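You operate a simulated robot arm through the tools that you are given. There is no shell and no other tool.

You are at the controls of a simulated robot arm. One attempt, no reset.

Task
Push the blue string pot to its stops, clamp it and set the string end on the steel pad.
Fine: clamp before you draw the string; last, wind the joint handwheel about half a turn so that the string follows. Set down upright: orange string end.

Only the result counts: the job must be done as asked and must still hold three seconds after the hand-in. Knocking over, shifting, dropping, spilling or breaking anything else fails it.

Robot
A 6-joint arm with a two-finger gripper, fixed in place. Base frame: the origin is on the floor under the middle of its stand, x ahead of it, y to its left, z up. Lengths are in m, angles in rad, forces in N, time in s.
It reaches about 1.572 m from its shoulder. Its first joint turns from -2.897 to 2.897 rad. Payload 2.45 kg.
Tool frame: the origin (TCP) lies between the finger pads and is the grasp point; the fingertips stand 0.02 m ahead of it; z points along the fingers, y is the line along which they close. The gripper opens to 0.14 m; its body begins 0.168 m behind the TCP.
Orientation is that of the tool frame in the base frame, as [roll, pitch, yaw] about the fixed x, y, z axes, in that order (R = Rz(yaw) Ry(pitch) Rx(roll)). With the fingers straight down and closing along the base's y, the tool's x points along the base's -x, its y along +y and its z along -z.

Tools
- The arm moves only by the tool play_rows. Its argument "steps" is a list of rows, each a list of 2 entries, a list of its own where there are three numbers: the shift along the base's x, y, z in units of 50 mm (1.0 is 50 mm), then the turn, a rotation vector about the base's x, y, z in units of 8 degrees (1.0 is 8 degrees). In form: [[[dx, dy, dz], [rx, ry, rz]], ...]. A call has 1 to 20 rows; each row shifts and turns the commanded pose from where the row before left it. "grip" is the finger opening in m, from 0 to 0.14, set as the call begins (left out, the last holds). A call with a number of a shift or a turn outside -1 to 1 is refused whole. Rows are played at 5 a second. More than 0.05 m and 0.15 rad between two rows, or a gripper value outside its range, and nothing of the call is played. Where a pose cannot be reached the arm comes as near as it can. A force on the tool above 90 N (or 10 N above the force at the start of the call, whichever is more), or a blocked arm, ends the call early, and 0.2 s more pass. The fingers move at their own pace (about 0.045 m/s each) and stop on an object; they squeeze with about 39 N. The grip force told is the motor's: it shows also when the fingers shut on nothing. Time passes only in rows, and 0.2 s behind the last, so rows that do not move let the fingers close. The reply holds the time, the measured pose of the TCP, the force on the tool along the base axes, the opening and the grip force, in the units named above and with some noise, with the torque about the TCP (base axes, N m) and any sound that the robot's microphone picked up.
- Cameras (640 x 400 px; columns grow to the right, rows downward): "scene" is fixed at [0.2209, 0.6503, 1.4831]; the picture's right is [-0.69, -0.72, 0.00], its down [-0.32, 0.30, -0.90] and it looks along [0.65, -0.62, -0.44] (base axes); focal length 327 px, centre (320, 200). "wrist" rides on the gripper at [0.078, 0.011, -0.209] in the tool frame; the picture's right is [-0.14, 0.99, 0.00], its down [-0.92, -0.13, -0.37] and it looks along [-0.37, -0.05, 0.93] (tool axes); focal length 280 px, centre (320, 200). There is no depth. A picture from a camera that has moved, and an enlarged one, comes with that camera's place and axes in the base frame and with its lens.
- get_image(camera): a new picture of that camera. The clock stands still meanwhile.
- close_up(camera, box): a new picture of the part [left, top, right, bottom] of that camera's present view, enlarged. The clock stands still meanwhile.
- hand_in(): hands the job in; it is judged then, once.

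Nothing tells you positions but the pictures and the camera data. Unless the task says otherwise, let go and move clear before handing in.

The tools are called after ">>>" by a JSON object that holds its "fn" and its "kwargs". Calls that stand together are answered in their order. play_rows: Moves the arm, as the interface text tells. Its arguments: {"type":"object","properties":{"steps":{"type":"array"},"grip":{"type":"number"}},"required":["steps"]} The other tools are called the same way: get_image (camera) takes a picture; close_up (camera, box) takes an enlarged picture of a part of a camera's view; hand_in () hands the job in.

At the start:

```text
t: 0.0
eef_pos: [0.6331, 0.1489, 1.2789]
ee_rot: [-3.141, -0.001, 3.142]
force: [0.0, -0.3, -0.2]
wrist_torque: [0.0, 0.0, 0.0]
finger_gap: 0.14
gripper_force: 0.2
```

scene: 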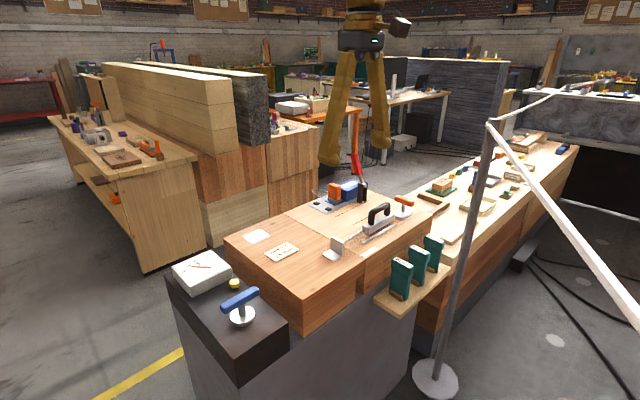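
wrist: 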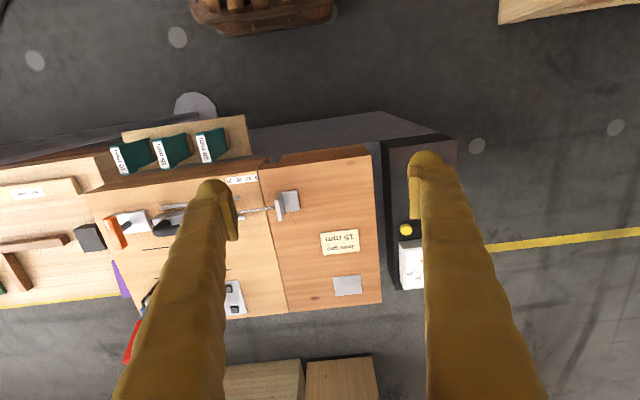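

I see a workbench with two wooden blocks (a joint), a blue device, an orange string end, a steel pad, a handwheel and gauges. I'll take closer pictures first to find what is what.

>>> {"fn": "close_up", "kwargs": {"camera": "scene", "box": [220, 160, 460, 310]}}

>>> {"fn": "close_up", "kwargs": {"camera": "scene", "box": [300, 165, 420, 240]}}

>>> {"fn": "close_up", "kwargs": {"camera": "scene", "box": [160, 220, 320, 340]}}

>>> {"fn": "close_up", "kwargs": {"camera": "wrist", "box": [80, 120, 400, 340]}}

```text
2.67 times, centred on (340, 235) of scene
camera zoom: at [0.2209, 0.6503, 1.4831], right [-0.69, -0.72, 0.0], down [-0.32, 0.3, -0.9], along [0.65, -0.62, -0.44], focal length 871 px, centre (267, 107)
```

zoom: 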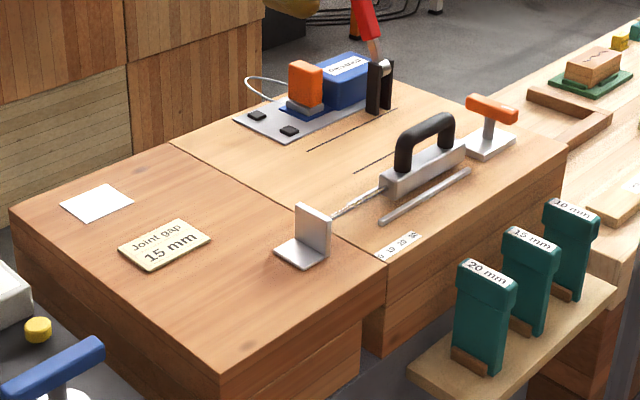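

```text
5.33 times, centred on (360, 202) of scene
camera zoom: at [0.2209, 0.6503, 1.4831], right [-0.69, -0.72, 0.0], down [-0.32, 0.3, -0.9], along [0.65, -0.62, -0.44], focal length 1742 px, centre (107, 187)
```

zoom: 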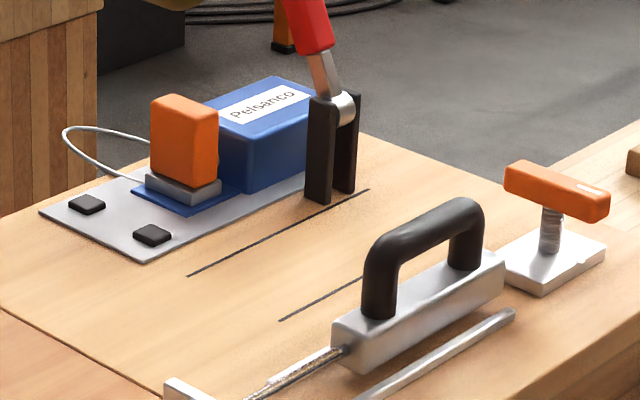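

```text
3.33 times, centred on (240, 280) of scene
camera zoom: at [0.2209, 0.6503, 1.4831], right [-0.69, -0.72, 0.0], down [-0.32, 0.3, -0.9], along [0.65, -0.62, -0.44], focal length 1088 px, centre (587, -67)
```

zoom: 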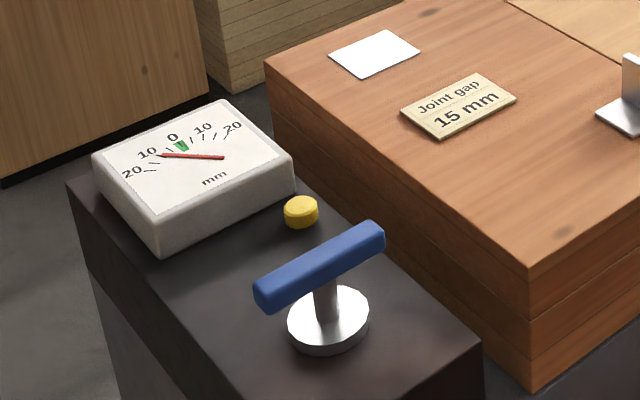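

```text
1.82 times, centred on (240, 230) of wrist
camera zoom: at [0.5555, 0.1585, 1.4898], right [0.14, 0.99, 0.0], down [0.92, -0.13, 0.37], along [0.37, -0.05, -0.93], focal length 510 px, centre (466, 146)
```

zoom: 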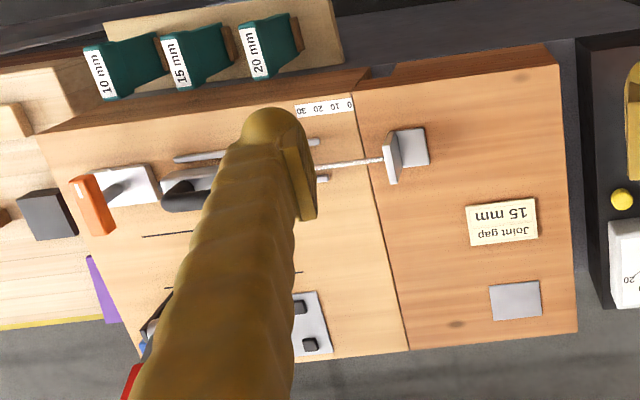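

The bench top comes out at about z 0.89. The string pot plate (blue box, orange string end, two black stops, red toggle lever) is around (1.1, -0.2), the steel pad about (1.04, 0.16), and the blue handwheel is on the dark block further to +y. Next I move the wrist camera over the pot for a better look.

>>> {"fn": "play_rows", "kwargs": {"steps": [[[0.634, -0.698, -0.058], [0, 0, 0]], [[0.634, -0.698, -0.058], [0, 0, 0]], [[0.634, -0.698, -0.058], [0, 0, 0]], [[0.634, -0.698, -0.058], [0, 0, 0]], [[0.634, -0.698, -0.058], [0, 0, 0]], [[0.634, -0.698, -0.058], [0, 0, 0]], [[0.634, -0.698, -0.058], [0, 0, 0]], [[0.634, -0.698, -0.058], [0, 0, 0]], [[0.634, -0.698, -0.058], [0, 0, 0]], [[0.634, -0.698, -0.058], [0, 0, 0]], [[0, 0, 0], [0, 0, 0]]], "grip": 0.14}}

>>> {"fn": "get_image", "kwargs": {"camera": "wrist"}}

>>> {"fn": "get_image", "kwargs": {"camera": "scene"}}

```text
t: 2.4
eef_pos: [0.9523, -0.2033, 1.252]
ee_rot: [3.141, 0.0, -3.141]
force: [0.0, -0.1, 0.0]
wrist_torque: [0.02, -0.02, 0.03]
finger_gap: 0.1399
gripper_force: 0.0
```

```text
taken
camera wrist: at [0.8747, -0.1922, 1.4619], right [0.14, 0.99, 0.0], down [0.92, -0.13, 0.37], along [0.37, -0.05, -0.93], focal length 280 px, centre (320, 200)
```

wrist: 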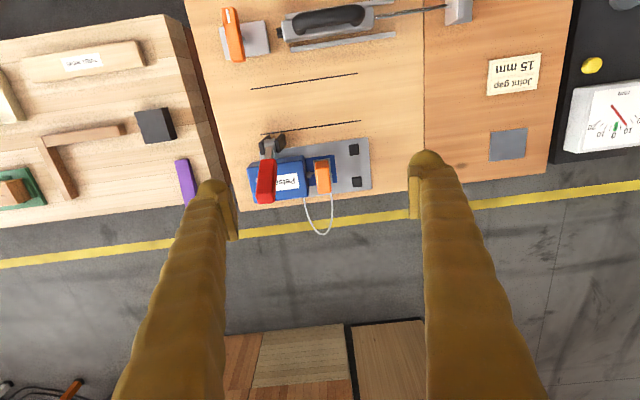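

```text
taken
```

scene: 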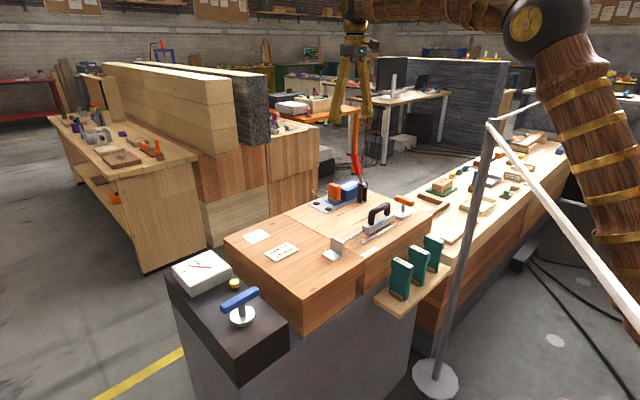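

The whole pot plate is in view now: pot at the -y end, two black stops at the +y end, and a toggle clamp with a red handle lying over the pot's housing. I enlarge it.

>>> {"fn": "close_up", "kwargs": {"camera": "wrist", "box": [230, 110, 390, 240]}}

>>> {"fn": "close_up", "kwargs": {"camera": "wrist", "box": [480, 40, 640, 170]}}

>>> {"fn": "close_up", "kwargs": {"camera": "scene", "box": [300, 140, 390, 220]}}

```text
3.08 times, centred on (310, 175) of wrist
camera zoom: at [0.8747, -0.1922, 1.4619], right [0.14, 0.99, 0.0], down [0.92, -0.13, 0.37], along [0.37, -0.05, -0.93], focal length 863 px, centre (351, 277)
```

zoom: 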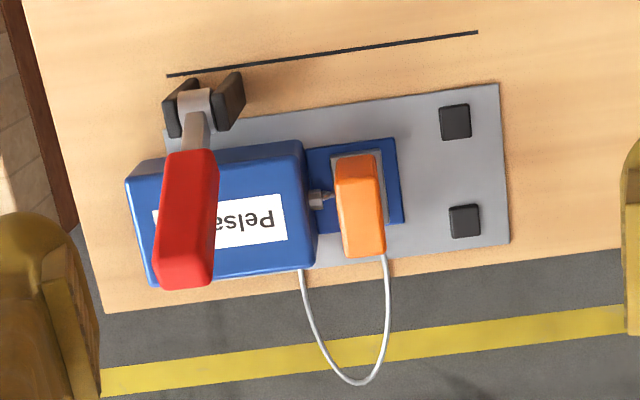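

```text
3.08 times, centred on (560, 105) of wrist
camera zoom: at [0.8747, -0.1922, 1.4619], right [0.14, 0.99, 0.0], down [0.92, -0.13, 0.37], along [0.37, -0.05, -0.93], focal length 863 px, centre (-418, 492)
```

zoom: 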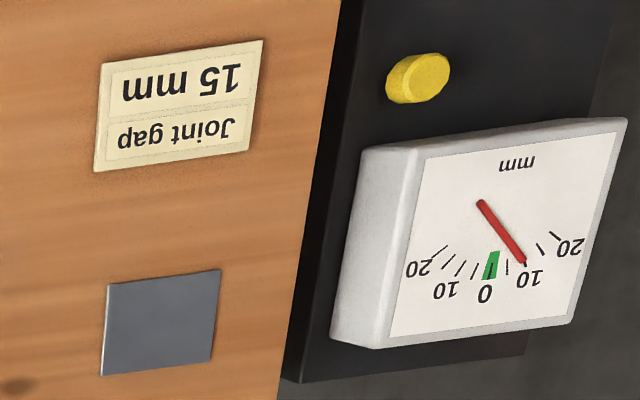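

```text
5.00 times, centred on (345, 180) of scene
camera zoom: at [0.2209, 0.6503, 1.4831], right [-0.69, -0.72, 0.0], down [-0.32, 0.3, -0.9], along [0.65, -0.62, -0.44], focal length 1633 px, centre (195, 300)
```

zoom: 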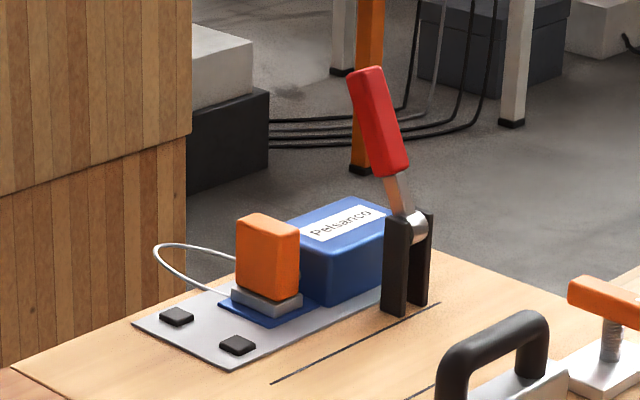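

The pot must slide about 30 mm in +y to the two black stops. The red lever pivots at about (0.95, -0.29, 0.97) and leans over the pot. I take sharper close-ups of the pot, the joint gap and the handwheel before moving.

>>> {"fn": "close_up", "kwargs": {"camera": "wrist", "box": [250, 130, 350, 205]}}

>>> {"fn": "close_up", "kwargs": {"camera": "scene", "box": [318, 175, 374, 215]}}

>>> {"fn": "close_up", "kwargs": {"camera": "scene", "box": [345, 145, 385, 205]}}

>>> {"fn": "close_up", "kwargs": {"camera": "scene", "box": [215, 270, 270, 335]}}

>>> {"fn": "close_up", "kwargs": {"camera": "scene", "box": [310, 220, 390, 290]}}

```text
5.33 times, centred on (300, 168) of wrist
camera zoom: at [0.8747, -0.1922, 1.4619], right [0.14, 0.99, 0.0], down [0.92, -0.13, 0.37], along [0.37, -0.05, -0.93], focal length 1495 px, centre (427, 373)
```

zoom: 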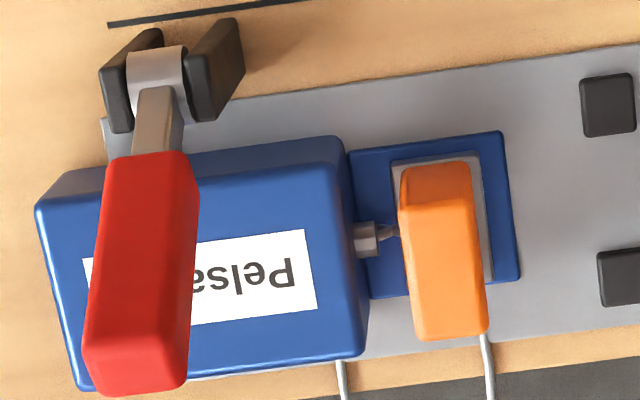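

```text
10.00 times, centred on (346, 195) of scene
camera zoom: at [0.2209, 0.6503, 1.4831], right [-0.69, -0.72, 0.0], down [-0.32, 0.3, -0.9], along [0.65, -0.62, -0.44], focal length 3266 px, centre (60, 250)
```

zoom: 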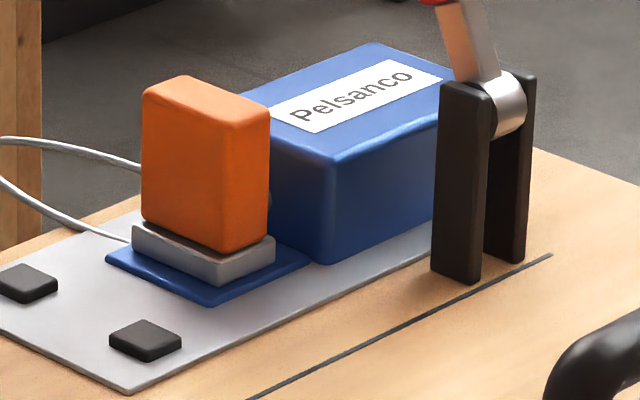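

```text
6.67 times, centred on (365, 175) of scene
camera zoom: at [0.2209, 0.6503, 1.4831], right [-0.69, -0.72, 0.0], down [-0.32, 0.3, -0.9], along [0.65, -0.62, -0.44], focal length 2177 px, centre (20, 367)
```

zoom: 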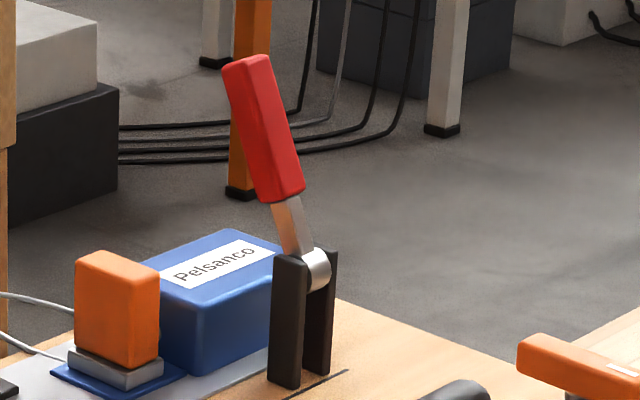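

```text
6.15 times, centred on (242, 302) of scene
camera zoom: at [0.2209, 0.6503, 1.4831], right [-0.69, -0.72, 0.0], down [-0.32, 0.3, -0.9], along [0.65, -0.62, -0.44], focal length 2010 px, centre (797, -431)
```

zoom: 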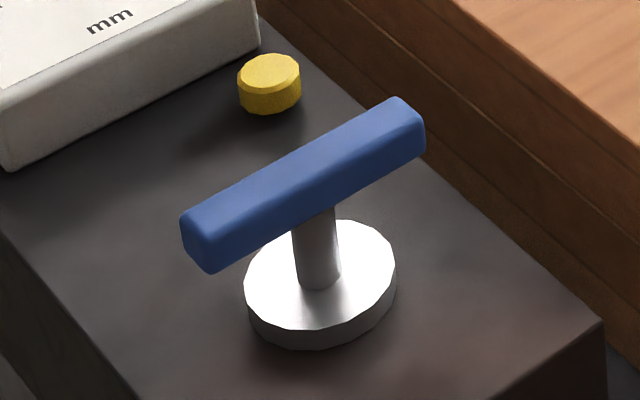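

```text
5.71 times, centred on (350, 255) of scene
camera zoom: at [0.2209, 0.6503, 1.4831], right [-0.69, -0.72, 0.0], down [-0.32, 0.3, -0.9], along [0.65, -0.62, -0.44], focal length 1866 px, centre (149, -114)
```

zoom: 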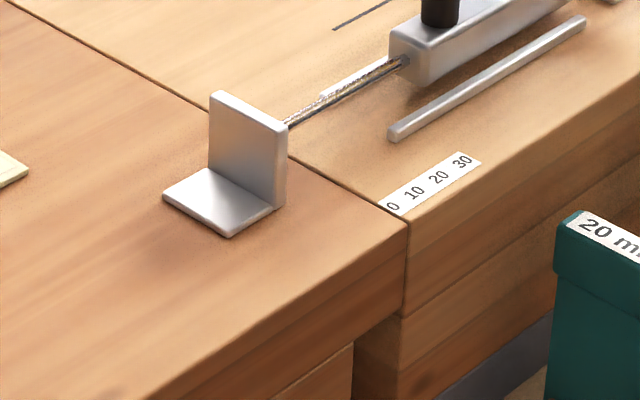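

The joint is closed at present, the housing spans x 0.995–1.066, y -0.349 to -0.240, z up to 0.952, and the orange end stands at about (1.028, -0.208). I will turn the gripper so its fingers stand side by side along x, tilt it back, and go behind the pot to push it in +y.

>>> {"fn": "play_rows", "kwargs": {"steps": [[[0.13, -0.412, -0.087], [0, 0, 0.9375]], [[0.13, -0.412, -0.087], [0, 0, 0.9375]], [[0.13, -0.412, -0.087], [0, 0, 0.9375]], [[0.13, -0.412, -0.087], [0, 0, 0.9375]], [[0.13, -0.412, -0.087], [0, 0, 0.9375]], [[0.13, -0.412, -0.087], [0, 0, 0.9375]], [[0.13, -0.412, -0.087], [0, 0, 0.9375]], [[0.13, -0.412, -0.087], [0, 0, 0.9375]], [[0.13, -0.412, -0.087], [0, 0, 0.9375]], [[0.13, -0.412, -0.087], [0, 0, 0.9375]], [[0.13, -0.412, -0.087], [0, 0, 0.9375]], [[0.13, -0.412, -0.087], [0, 0, 0.9375]], [[0, 0, 0], [1, 0, 0]], [[0, 0, 0], [1, 0, 0]], [[0, 0, 0], [1, 0, 0]], [[0, 0, 0], [0, 0, 0]]], "grip": 0.02}}

>>> {"fn": "get_image", "kwargs": {"camera": "wrist"}}

>>> {"fn": "get_image", "kwargs": {"camera": "scene"}}

```text
t: 5.8
eef_pos: [1.0036, -0.4332, 1.1732]
ee_rot: [-3.137, 0.419, -1.571]
force: [0.1, -0.8, -0.2]
wrist_torque: [-0.01, 0.01, -0.01]
finger_gap: 0.02
gripper_force: 0.0
out of reach, approached as far as the arm can: row 13, 14, 15
```

```text
taken
camera wrist: at [0.9912, -0.5906, 1.3333], right [-0.99, 0.13, 0.05], down [0.13, 0.69, 0.71], along [0.05, 0.71, -0.7], focal length 280 px, centre (320, 200)
```

wrist: 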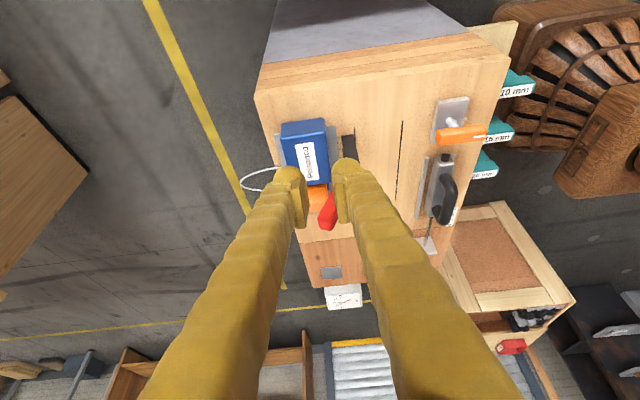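

```text
taken
```

scene: 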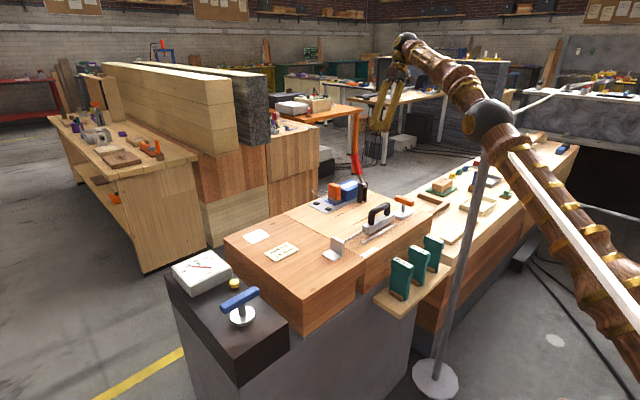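

The tilted pose came out a little short of reach at this height, but lower down it should be reachable. I go down 100 mm and check where the arm really is.

>>> {"fn": "play_rows", "kwargs": {"steps": [[[0, 0, -1], [0, 0, 0]], [[0, 0, -1], [0, 0, 0]], [[0, 0, 0], [0, 0, 0]]]}}

```text
t: 6.6
eef_pos: [1.0015, -0.4316, 1.0749]
ee_rot: [3.141, 0.417, -1.572]
force: [0.2, -0.4, 0.5]
wrist_torque: [0.0, 0.01, -0.02]
finger_gap: 0.0198
gripper_force: 0.0
```

The command follows the real pose, which is now (1.0015, -0.4316, 1.075). I go down behind the pot to about (1.03, -0.40, 0.94), still about 30 mm clear of its back face.

>>> {"fn": "play_rows", "kwargs": {"steps": [[[0.19, 0.21, -0.9], [0, 0, 0]], [[0.19, 0.21, -0.9], [0, 0, 0]], [[0.19, 0.21, -0.9], [0, 0, 0]], [[0, 0, 0], [0, 0, 0]]]}}

>>> {"fn": "get_image", "kwargs": {"camera": "wrist"}}

>>> {"fn": "close_up", "kwargs": {"camera": "scene", "box": [300, 100, 420, 220]}}

```text
t: 7.6
eef_pos: [1.0311, -0.4006, 0.9392]
ee_rot: [-3.142, 0.418, -1.571]
force: [-0.2, -0.3, -0.1]
wrist_torque: [-0.02, 0.0, -0.02]
finger_gap: 0.0199
gripper_force: 0.0
```

```text
taken
camera wrist: at [1.0204, -0.5585, 1.099], right [-0.99, 0.13, 0.06], down [0.13, 0.69, 0.71], along [0.05, 0.71, -0.7], focal length 280 px, centre (320, 200)
```

wrist: 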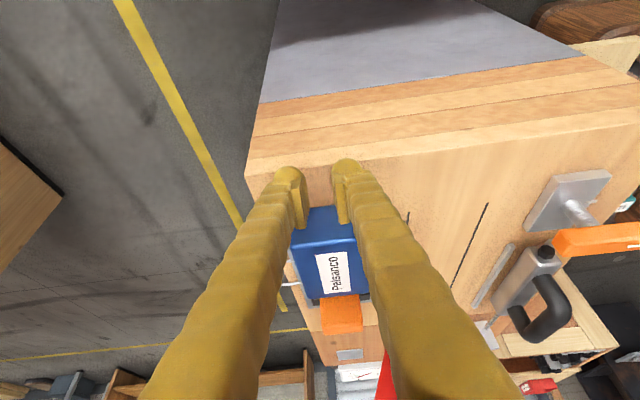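

```text
3.33 times, centred on (360, 160) of scene
camera zoom: at [0.2209, 0.6503, 1.4831], right [-0.69, -0.72, 0.0], down [-0.32, 0.3, -0.9], along [0.65, -0.62, -0.44], focal length 1088 px, centre (187, 333)
```

zoom: 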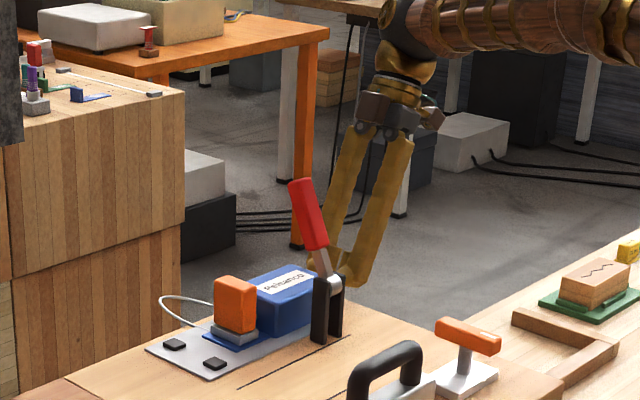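

The fingers are just behind the pot and clear of the lever. I start the push slowly in +y, then look.

>>> {"fn": "play_rows", "kwargs": {"steps": [[[0, 0.2, 0], [0, 0, 0]], [[0, 0.2, 0], [0, 0, 0]], [[0, 0.2, 0], [0, 0, 0]], [[0, 0.2, 0], [0, 0, 0]], [[0, 0.1, 0], [0, 0, 0]], [[0, 0, 0], [0, 0, 0]]]}}

>>> {"fn": "close_up", "kwargs": {"camera": "scene", "box": [310, 160, 390, 220]}}

```text
t: 9.0
eef_pos: [1.0307, -0.3568, 0.9381]
ee_rot: [-3.141, 0.42, -1.57]
force: [0.1, -2.5, 0.6]
wrist_torque: [0.04, -0.01, 0.0]
finger_gap: 0.0202
gripper_force: 0.1
```

```text
6.67 times, centred on (350, 190) of scene
camera zoom: at [0.2209, 0.6503, 1.4831], right [-0.69, -0.72, 0.0], down [-0.32, 0.3, -0.9], along [0.65, -0.62, -0.44], focal length 2177 px, centre (120, 267)
```

zoom: 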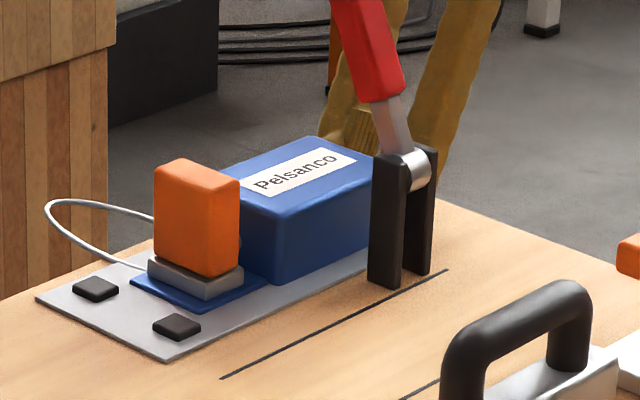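

The pot is sliding with about 2.5 N and stays straight. I push on in 5 mm steps towards the stops.

>>> {"fn": "play_rows", "kwargs": {"steps": [[[0, 0.1, 0], [0, 0, 0]], [[0, 0.1, 0], [0, 0, 0]], [[0, 0.1, 0], [0, 0, 0]], [[0, 0, 0], [0, 0, 0]]]}}

>>> {"fn": "close_up", "kwargs": {"camera": "scene", "box": [310, 170, 370, 215]}}

```text
t: 10.0
eef_pos: [1.0323, -0.3432, 0.9383]
ee_rot: [3.141, 0.417, -1.573]
force: [-3.7, -29.5, 0.1]
wrist_torque: [-0.13, 0.03, 0.14]
finger_gap: 0.02
gripper_force: 0.0
```

```text
8.89 times, centred on (340, 192) of scene
camera zoom: at [0.2209, 0.6503, 1.4831], right [-0.69, -0.72, 0.0], down [-0.32, 0.3, -0.9], along [0.65, -0.62, -0.44], focal length 2903 px, centre (142, 267)
```

zoom: 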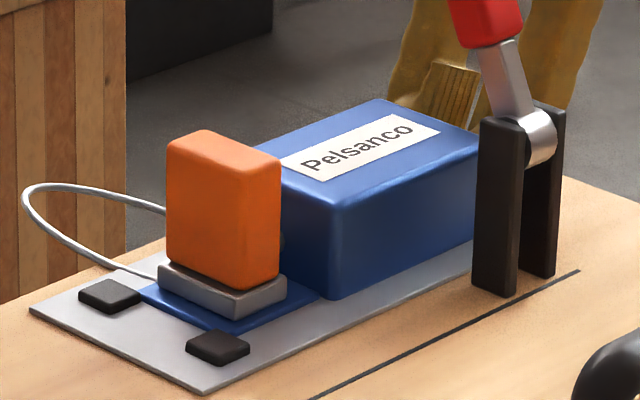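

The force rose to 30 N, so the pot seems to be on its stops. I check both stops in a tight close-up.

>>> {"fn": "close_up", "kwargs": {"camera": "scene", "box": [320, 192, 344, 210]}}

>>> {"fn": "get_image", "kwargs": {"camera": "wrist"}}

```text
16.00 times, centred on (332, 201) of scene
camera zoom: at [0.2209, 0.6503, 1.4831], right [-0.69, -0.72, 0.0], down [-0.32, 0.3, -0.9], along [0.65, -0.62, -0.44], focal length 5225 px, centre (128, 184)
```

zoom: 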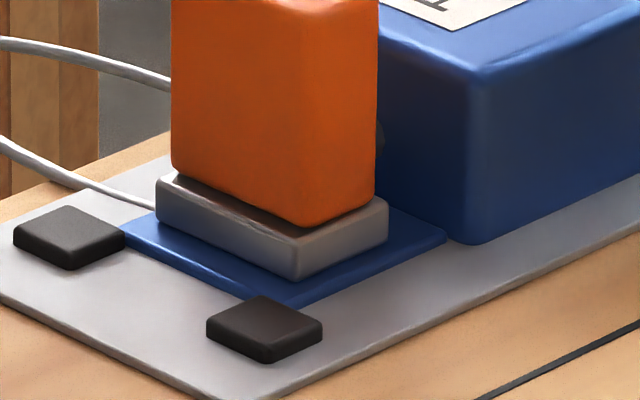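

```text
taken
camera wrist: at [1.0202, -0.5006, 1.0982], right [-0.99, 0.13, 0.06], down [0.13, 0.69, 0.71], along [0.05, 0.71, -0.7], focal length 280 px, centre (320, 200)
```

wrist: 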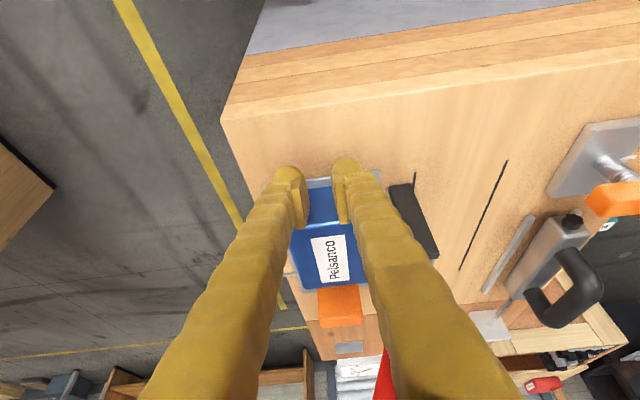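

Both stops touch the blue base, so the pot is home. I back off, rise, straighten the tool and go to the -x side of the red lever with the fingers closed.

>>> {"fn": "play_rows", "kwargs": {"steps": [[[0, -1, 0], [0, 0, 0]], [[0, 0, 1], [-1, 0, 0]], [[0, 0, 1], [-1, 0, 0]], [[0, 0, 1], [-1, 0, 0]], [[0, 0, 1], [0, 0, 0]], [[-0.167, 0.172, 0.05], [0, 0, -0.9375]], [[-0.167, 0.172, 0.05], [0, 0, -0.9375]], [[-0.167, 0.172, 0.05], [0, 0, -0.9375]], [[-0.167, 0.172, 0.05], [0, 0, -0.9375]], [[-0.167, 0.172, 0.05], [0, 0, -0.9375]], [[-0.167, 0.172, 0.05], [0, 0, -0.9375]], [[-0.167, 0.172, 0.05], [0, 0, -0.9375]], [[-0.167, 0.172, 0.05], [0, 0, -0.9375]], [[-0.167, 0.172, 0.05], [0, 0, -0.9375]], [[-0.167, 0.172, 0.05], [0, 0, -0.9375]], [[-0.167, 0.172, 0.05], [0, 0, -0.9375]], [[-0.167, 0.172, 0.05], [0, 0, -0.9375]], [[0, 0, 0], [0, 0, 0]]], "grip": 0}}

>>> {"fn": "get_image", "kwargs": {"camera": "wrist"}}

>>> {"fn": "close_up", "kwargs": {"camera": "scene", "box": [300, 80, 420, 220]}}

```text
t: 13.8
eef_pos: [0.9322, -0.2885, 1.17]
ee_rot: [3.141, 0.001, 3.141]
force: [-0.3, 0.2, -0.4]
wrist_torque: [0.01, 0.03, 0.01]
finger_gap: 0.0
gripper_force: 29.5
```

```text
taken
camera wrist: at [0.854, -0.2778, 1.379], right [0.14, 0.99, 0.0], down [0.92, -0.13, 0.37], along [0.36, -0.05, -0.93], focal length 280 px, centre (320, 200)
```

wrist: 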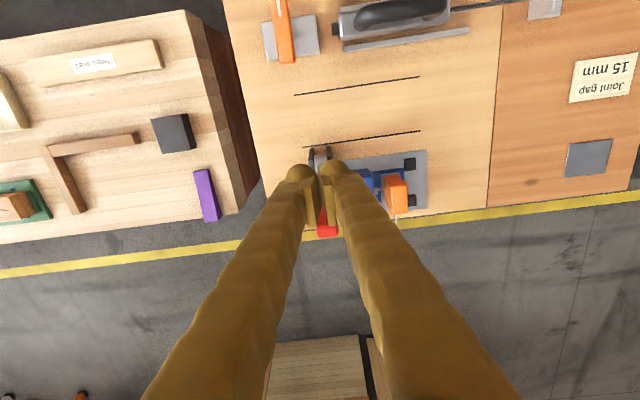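

```text
2.86 times, centred on (360, 150) of scene
camera zoom: at [0.2209, 0.6503, 1.4831], right [-0.69, -0.72, 0.0], down [-0.32, 0.3, -0.9], along [0.65, -0.62, -0.44], focal length 933 px, centre (206, 343)
```

zoom: 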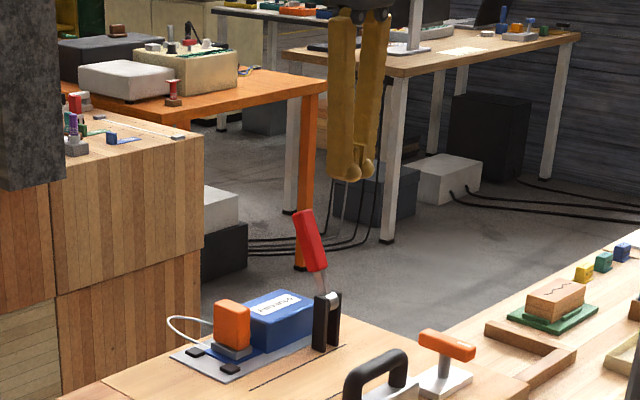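

The closed fingers are at the -x side of the lever and in line with it. I lower to handle height and push gently in +x along the lever's arc to see if it swings down over the pot.

>>> {"fn": "play_rows", "kwargs": {"steps": [[[0, 0, -0.95], [0, 0, 0]], [[0, 0, -0.95], [0, 0, 0]], [[0.46, -0.03, 0], [0, 0, 0]], [[0.46, -0.02, 0], [0, 0, 0]], [[0.27, 0, -0.1], [0, 0, 0]], [[0.27, 0, -0.14], [0, 0, 0]], [[0, 0, 0], [0, 0, 0]]]}}

>>> {"fn": "close_up", "kwargs": {"camera": "scene", "box": [310, 120, 400, 220]}}

>>> {"fn": "get_image", "kwargs": {"camera": "wrist"}}

```text
t: 15.4
eef_pos: [1.0024, -0.2917, 1.0611]
ee_rot: [-3.141, 0.0, -3.141]
force: [0.2, -0.5, -0.1]
wrist_torque: [0.01, 0.04, -0.03]
finger_gap: 0.0
gripper_force: 29.3
```

```text
4.00 times, centred on (355, 170) of scene
camera zoom: at [0.2209, 0.6503, 1.4831], right [-0.69, -0.72, 0.0], down [-0.32, 0.3, -0.9], along [0.65, -0.62, -0.44], focal length 1306 px, centre (180, 320)
```

zoom: 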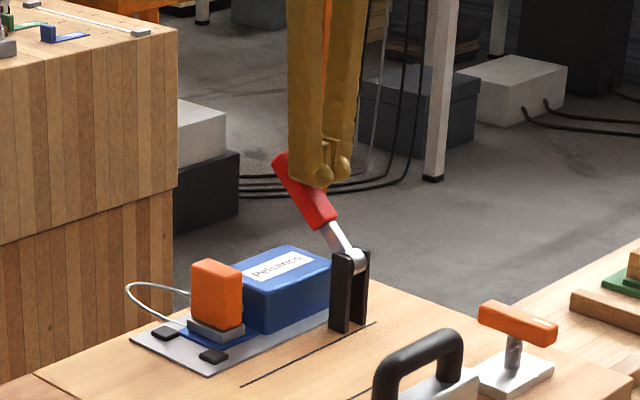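

```text
taken
camera wrist: at [0.925, -0.2814, 1.271], right [0.14, 0.99, 0.0], down [0.92, -0.13, 0.37], along [0.37, -0.05, -0.93], focal length 280 px, centre (320, 200)
```

wrist: 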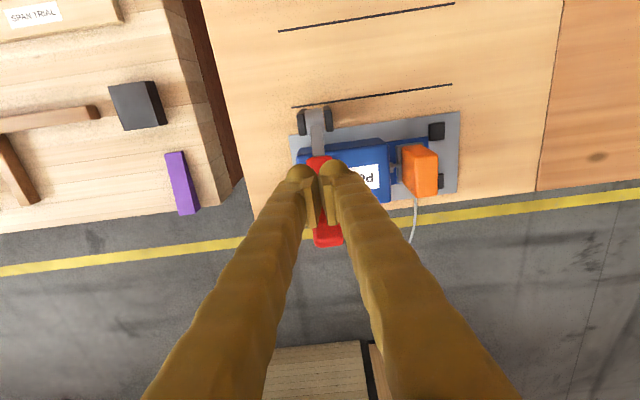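

The lever swings over easily. I continue along the arc, down onto the pot housing.

>>> {"fn": "play_rows", "kwargs": {"steps": [[[0.22, 0, -0.15], [0, 0, 0]], [[0.2, 0, -0.17], [0, 0, 0]], [[0.16, 0, -0.2], [0, 0, 0]], [[0.14, 0, -0.22], [0, 0, 0]], [[0.1, 0, -0.24], [0, 0, 0]], [[0.08, 0, -0.24], [0, 0, 0]], [[0, 0, 0], [0, 0, 0]]]}}

>>> {"fn": "close_up", "kwargs": {"camera": "scene", "box": [310, 120, 400, 220]}}

```text
t: 17.0
eef_pos: [1.0506, -0.2921, 1.0001]
ee_rot: [3.141, 0.0, -3.141]
force: [-2.4, 1.8, 6.2]
wrist_torque: [0.06, 0.07, 0.0]
finger_gap: 0.0061
gripper_force: 29.6
```

```text
4.00 times, centred on (355, 170) of scene
camera zoom: at [0.2209, 0.6503, 1.4831], right [-0.69, -0.72, 0.0], down [-0.32, 0.3, -0.9], along [0.65, -0.62, -0.44], focal length 1306 px, centre (180, 320)
```

zoom: 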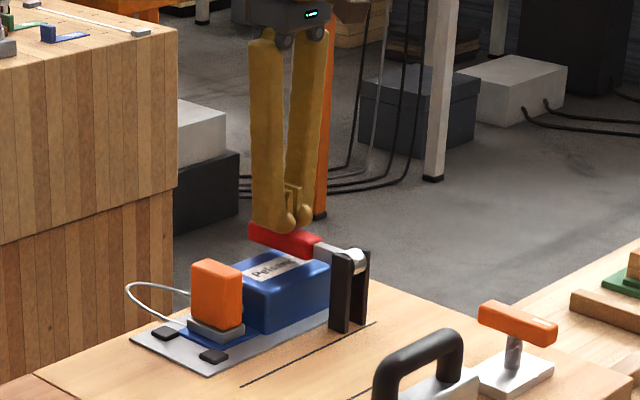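

The lever is nearly flat over the housing with light contact. I press down a bit further in small steps to close the clamp fully.

>>> {"fn": "play_rows", "kwargs": {"steps": [[[0, 0, -0.08], [0, 0, 0]], [[0, 0, -0.08], [0, 0, 0]], [[0, 0, 0], [0, 0, 0]]]}}

>>> {"fn": "close_up", "kwargs": {"camera": "scene", "box": [330, 160, 380, 210]}}

>>> {"fn": "close_up", "kwargs": {"camera": "wrist", "box": [250, 80, 450, 260]}}

```text
t: 17.8
eef_pos: [1.0482, -0.2922, 0.9982]
ee_rot: [-3.14, 0.006, -3.141]
force: [-7.0, 5.9, 85.1]
wrist_torque: [0.2, 0.99, -0.06]
finger_gap: 0.0061
gripper_force: 29.0
```

```text
8.00 times, centred on (355, 185) of scene
camera zoom: at [0.2209, 0.6503, 1.4831], right [-0.69, -0.72, 0.0], down [-0.32, 0.3, -0.9], along [0.65, -0.62, -0.44], focal length 2612 px, centre (40, 320)
```

zoom: 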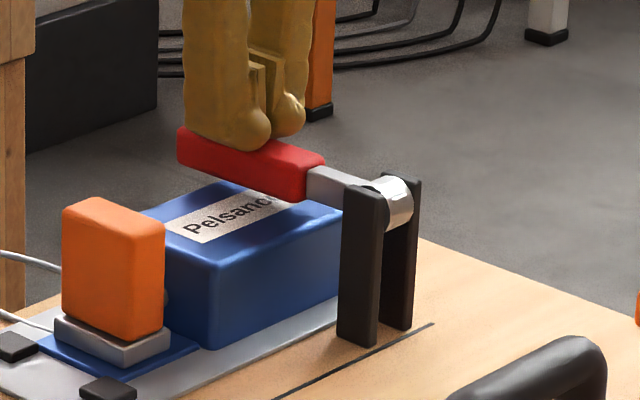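

```text
2.22 times, centred on (350, 170) of wrist
camera zoom: at [0.9695, -0.2811, 1.2074], right [0.14, 0.99, 0.0], down [0.92, -0.13, 0.38], along [0.37, -0.05, -0.93], focal length 623 px, centre (253, 267)
```

zoom: 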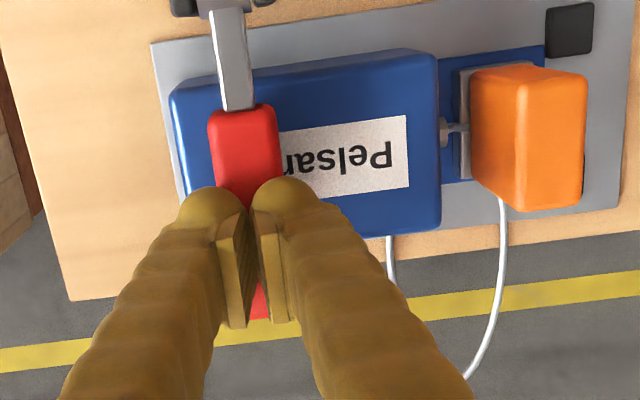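

85 N: the lever is hard on its end position, flat over the housing. I lift off straight up and see whether the lever stays down.

>>> {"fn": "play_rows", "kwargs": {"steps": [[[0, 0, 0.2], [0, 0, 0]], [[0, 0, 0.6], [0, 0, 0]], [[-0.3, 0, 0.8], [0, 0, 0]], [[-0.3, 0, 0.8], [0, 0, 0]], [[-0.3, 0.3, 0.8], [0, 0, 0]], [[-0.3, 0.3, 0.5], [0, 0, 0]], [[-0.3, 0.3, 0.5], [0, 0, 0]], [[0, 0, 0], [0, 0, 0]]]}}

>>> {"fn": "close_up", "kwargs": {"camera": "scene", "box": [320, 160, 380, 210]}}

>>> {"fn": "get_image", "kwargs": {"camera": "wrist"}}

```text
t: 19.6
eef_pos: [0.9741, -0.2463, 1.2017]
ee_rot: [-3.14, 0.0, -3.141]
force: [0.1, -0.3, -0.6]
wrist_torque: [-0.01, 0.02, -0.01]
finger_gap: 0.0
gripper_force: 29.1
```

```text
8.00 times, centred on (350, 185) of scene
camera zoom: at [0.2209, 0.6503, 1.4831], right [-0.69, -0.72, 0.0], down [-0.32, 0.3, -0.9], along [0.65, -0.62, -0.44], focal length 2612 px, centre (80, 320)
```

zoom: 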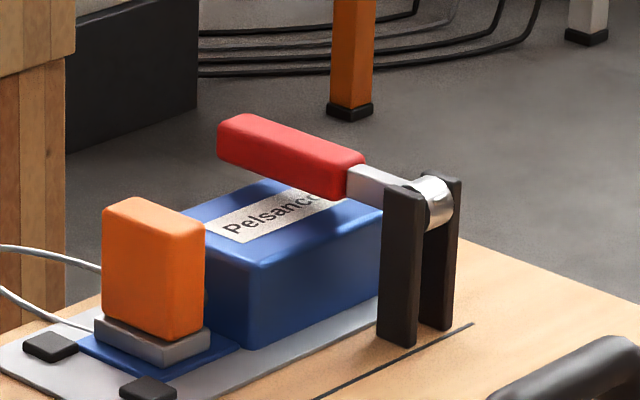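

```text
taken
camera wrist: at [0.8954, -0.2363, 1.4112], right [0.14, 0.99, 0.0], down [0.92, -0.13, 0.37], along [0.36, -0.05, -0.93], focal length 280 px, centre (320, 200)
```

wrist: 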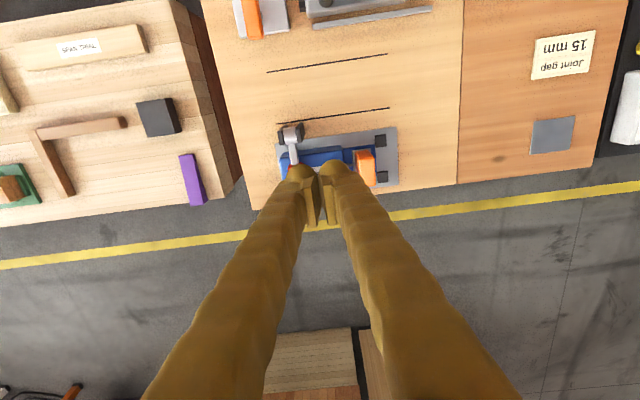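

The lever stays down flat over the housing, so the pot is clamped. Next I look closely at the orange string end to fix its new place before grasping it.

>>> {"fn": "close_up", "kwargs": {"camera": "wrist", "box": [270, 110, 410, 210]}}

>>> {"fn": "close_up", "kwargs": {"camera": "scene", "box": [316, 176, 356, 211]}}

```text
4.00 times, centred on (340, 160) of wrist
camera zoom: at [0.8954, -0.2363, 1.4112], right [0.14, 0.99, 0.0], down [0.92, -0.13, 0.37], along [0.36, -0.05, -0.93], focal length 1122 px, centre (240, 360)
```

zoom: 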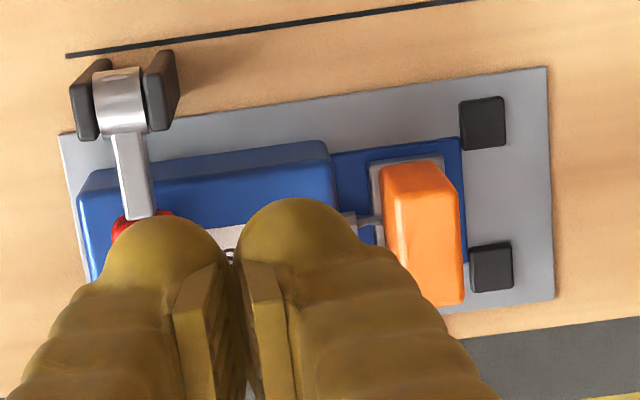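

```text
11.43 times, centred on (336, 194) of scene
camera zoom: at [0.2209, 0.6503, 1.4831], right [-0.69, -0.72, 0.0], down [-0.32, 0.3, -0.9], along [0.65, -0.62, -0.44], focal length 3732 px, centre (137, 274)
```

zoom: 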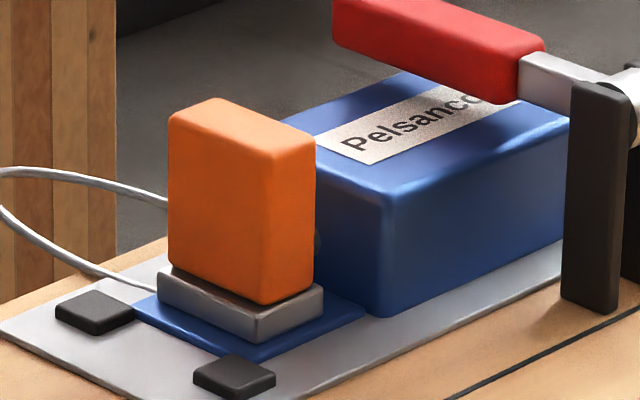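

The base front edge sits right against both stops. The orange end is now centred at about (1.0285, -0.180), 47 mm wide along x and z 0.92–0.985; I turn the gripper to close along x and hover over it.

>>> {"fn": "play_rows", "kwargs": {"steps": [[[0.091, 0.1105, -0.083], [0, 0, 0.9375]], [[0.091, 0.1105, -0.083], [0, 0, 0.9375]], [[0.091, 0.1105, -0.083], [0, 0, 0.9375]], [[0.091, 0.1105, -0.083], [0, 0, 0.9375]], [[0.091, 0.1105, -0.083], [0, 0, 0.9375]], [[0.091, 0.1105, -0.083], [0, 0, 0.9375]], [[0.091, 0.1105, -0.083], [0, 0, 0.9375]], [[0.091, 0.1105, -0.083], [0, 0, 0.9375]], [[0.091, 0.1105, -0.083], [0, 0, 0.9375]], [[0.091, 0.1105, -0.083], [0, 0, 0.9375]], [[0.091, 0.1105, -0.083], [0, 0, 0.9375]], [[0.091, 0.1105, -0.083], [0, 0, 0.9375]], [[0, 0, 0], [0, 0, 0]]], "grip": 0.095}}

>>> {"fn": "get_image", "kwargs": {"camera": "wrist"}}

>>> {"fn": "get_image", "kwargs": {"camera": "scene"}}

```text
t: 22.4
eef_pos: [1.0294, -0.1807, 1.1505]
ee_rot: [3.142, -0.001, -1.57]
force: [0.2, 0.0, 0.2]
wrist_torque: [0.02, -0.03, 0.02]
finger_gap: 0.0953
gripper_force: 0.1
```

```text
taken
camera wrist: at [1.0185, -0.2597, 1.3609], right [-0.99, 0.14, 0.0], down [0.13, 0.92, 0.37], along [0.05, 0.37, -0.93], focal length 280 px, centre (320, 200)
```

wrist: 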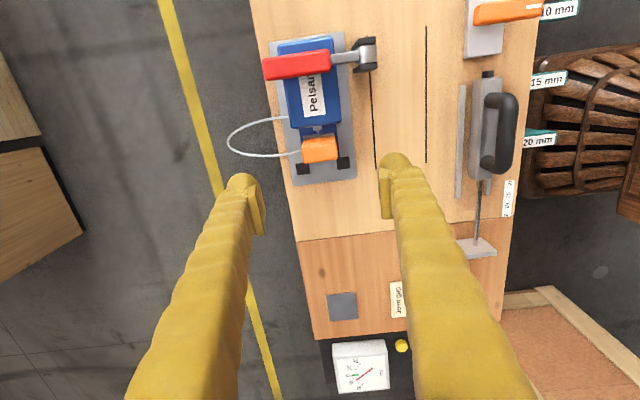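

```text
taken
```

scene: 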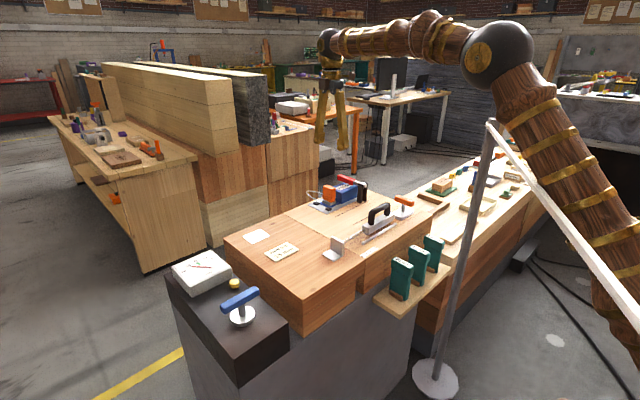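

I enlarge the orange end in this view to check the alignment before going down.

>>> {"fn": "close_up", "kwargs": {"camera": "wrist", "box": [260, 90, 400, 190]}}

>>> {"fn": "close_up", "kwargs": {"camera": "wrist", "box": [300, 230, 440, 400]}}

```text
4.00 times, centred on (330, 140) of wrist
camera zoom: at [1.0185, -0.2597, 1.3609], right [-0.99, 0.14, 0.0], down [0.13, 0.92, 0.37], along [0.05, 0.37, -0.93], focal length 1122 px, centre (280, 440)
```

zoom: 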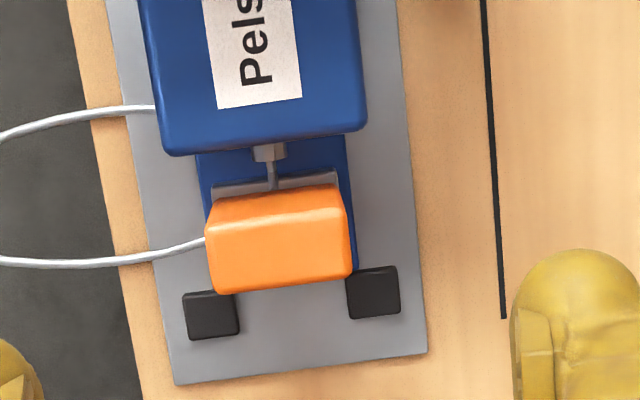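

```text
2.35 times, centred on (370, 315) of wrist
camera zoom: at [1.0185, -0.2597, 1.3609], right [-0.99, 0.14, 0.0], down [0.13, 0.92, 0.37], along [0.05, 0.37, -0.93], focal length 660 px, centre (202, -71)
```

zoom: 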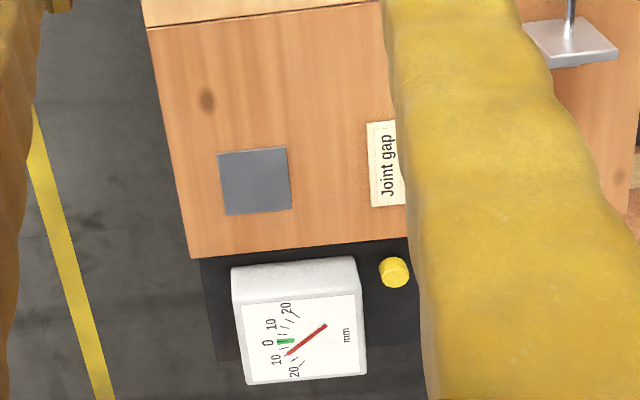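

The gripper is centred over the orange end (x 1.007–1.053, y -0.192 to -0.167). I lower it straight down around the block, stopping above the foot.

>>> {"fn": "play_rows", "kwargs": {"steps": [[[0, 0.02, -0.9], [0, 0, 0]], [[0, 0, -0.9], [0, 0, 0]], [[0, 0, -0.9], [0, 0, 0]], [[0, 0, -0.6], [0, 0, 0]], [[0, 0, -0.5], [0, 0, 0]], [[0, 0, 0], [0, 0, 0]]]}}

>>> {"fn": "close_up", "kwargs": {"camera": "scene", "box": [300, 140, 400, 220]}}

>>> {"fn": "close_up", "kwargs": {"camera": "wrist", "box": [200, 80, 440, 260]}}

```text
t: 23.8
eef_pos: [1.0288, -0.1797, 0.9617]
ee_rot: [-3.141, 0.001, -1.573]
force: [-0.3, -0.3, 0.1]
wrist_torque: [-0.01, -0.02, 0.02]
finger_gap: 0.095
gripper_force: 0.0
```

```text
5.00 times, centred on (350, 180) of scene
camera zoom: at [0.2209, 0.6503, 1.4831], right [-0.69, -0.72, 0.0], down [-0.32, 0.3, -0.9], along [0.65, -0.62, -0.44], focal length 1633 px, centre (170, 300)
```

zoom: 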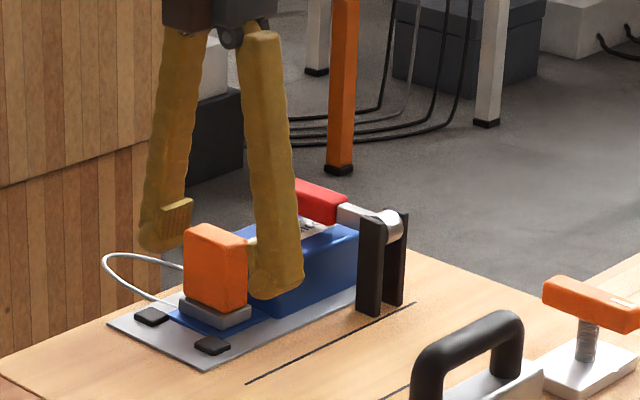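

```text
2.22 times, centred on (320, 170) of wrist
camera zoom: at [1.0177, -0.2575, 1.171], right [-0.99, 0.14, 0.0], down [0.13, 0.92, 0.37], along [0.05, 0.37, -0.93], focal length 623 px, centre (320, 267)
```

zoom: 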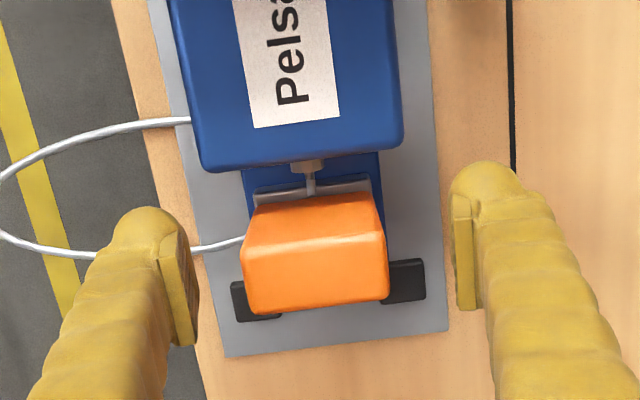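

The fingers straddle the block correctly. I go 4 mm lower and close on it.

>>> {"fn": "play_rows", "kwargs": {"steps": [[[0, 0, -0.09], [0, 0, 0]], [[0, 0, 0], [0, 0, 0]]]}}

>>> {"fn": "play_rows", "kwargs": {"steps": [[[0, 0, 0], [0, 0, 0]], [[0, 0, 0], [0, 0, 0]], [[0, 0, 0], [0, 0, 0]], [[0, 0, 0], [0, 0, 0]], [[0, 0, 0], [0, 0, 0]], [[0, 0, 0], [0, 0, 0]]], "grip": 0.02}}

>>> {"fn": "close_up", "kwargs": {"camera": "scene", "box": [310, 150, 380, 215]}}

>>> {"fn": "close_up", "kwargs": {"camera": "wrist", "box": [200, 80, 440, 260]}}

```text
t: 24.4
eef_pos: [1.0291, -0.1792, 0.9582]
ee_rot: [-3.141, 0.0, -1.571]
force: [0.6, 0.6, -0.2]
wrist_torque: [-0.02, 0.02, -0.01]
finger_gap: 0.0952
gripper_force: 0.1
```

```text
t: 25.8
eef_pos: [1.0284, -0.1791, 0.9568]
ee_rot: [-3.141, 0.001, -1.571]
force: [-0.3, -1.0, 1.7]
wrist_torque: [-0.04, 0.02, -0.01]
finger_gap: 0.0491
gripper_force: 39.0
```

```text
6.15 times, centred on (345, 182) of scene
camera zoom: at [0.2209, 0.6503, 1.4831], right [-0.69, -0.72, 0.0], down [-0.32, 0.3, -0.9], along [0.65, -0.62, -0.44], focal length 2010 px, centre (166, 308)
```

zoom: 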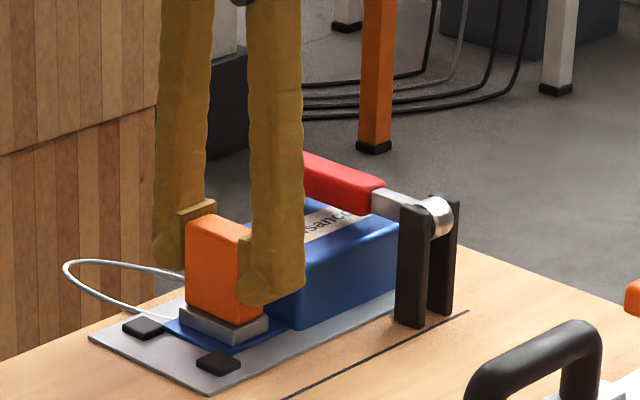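

```text
2.22 times, centred on (320, 170) of wrist
camera zoom: at [1.0175, -0.2579, 1.1668], right [-0.99, 0.14, 0.0], down [0.13, 0.92, 0.37], along [0.05, 0.37, -0.93], focal length 623 px, centre (320, 267)
```

zoom: 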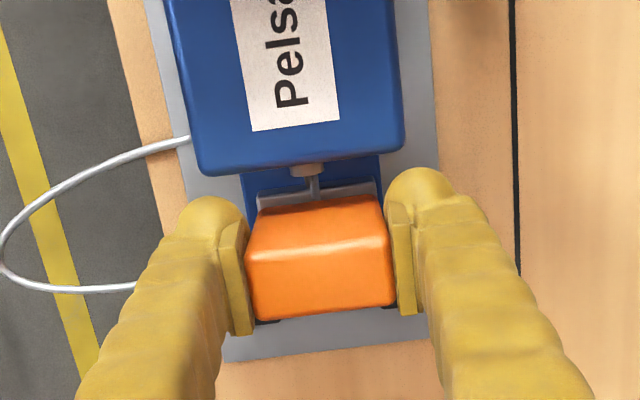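

The block is held (gap 49 mm, 39 N). I lift it slowly a little and check the force.

>>> {"fn": "play_rows", "kwargs": {"steps": [[[0, 0, 0.1], [0, 0, 0]], [[0, 0, 0.2], [0, 0, 0]], [[0, 0, 0.3], [0, 0, 0]], [[0, 0, 0], [0, 0, 0]]]}}

>>> {"fn": "close_up", "kwargs": {"camera": "scene", "box": [310, 150, 380, 215]}}

```text
t: 26.8
eef_pos: [1.0288, -0.1797, 0.9867]
ee_rot: [-3.141, 0.0, -1.57]
force: [0.0, 0.4, -1.1]
wrist_torque: [0.0, 0.03, 0.01]
finger_gap: 0.0494
gripper_force: 39.9
```

```text
6.15 times, centred on (345, 182) of scene
camera zoom: at [0.2209, 0.6503, 1.4831], right [-0.69, -0.72, 0.0], down [-0.32, 0.3, -0.9], along [0.65, -0.62, -0.44], focal length 2010 px, centre (166, 308)
```

zoom: 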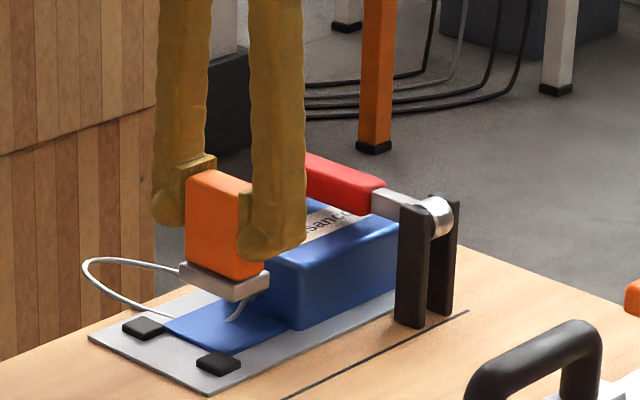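

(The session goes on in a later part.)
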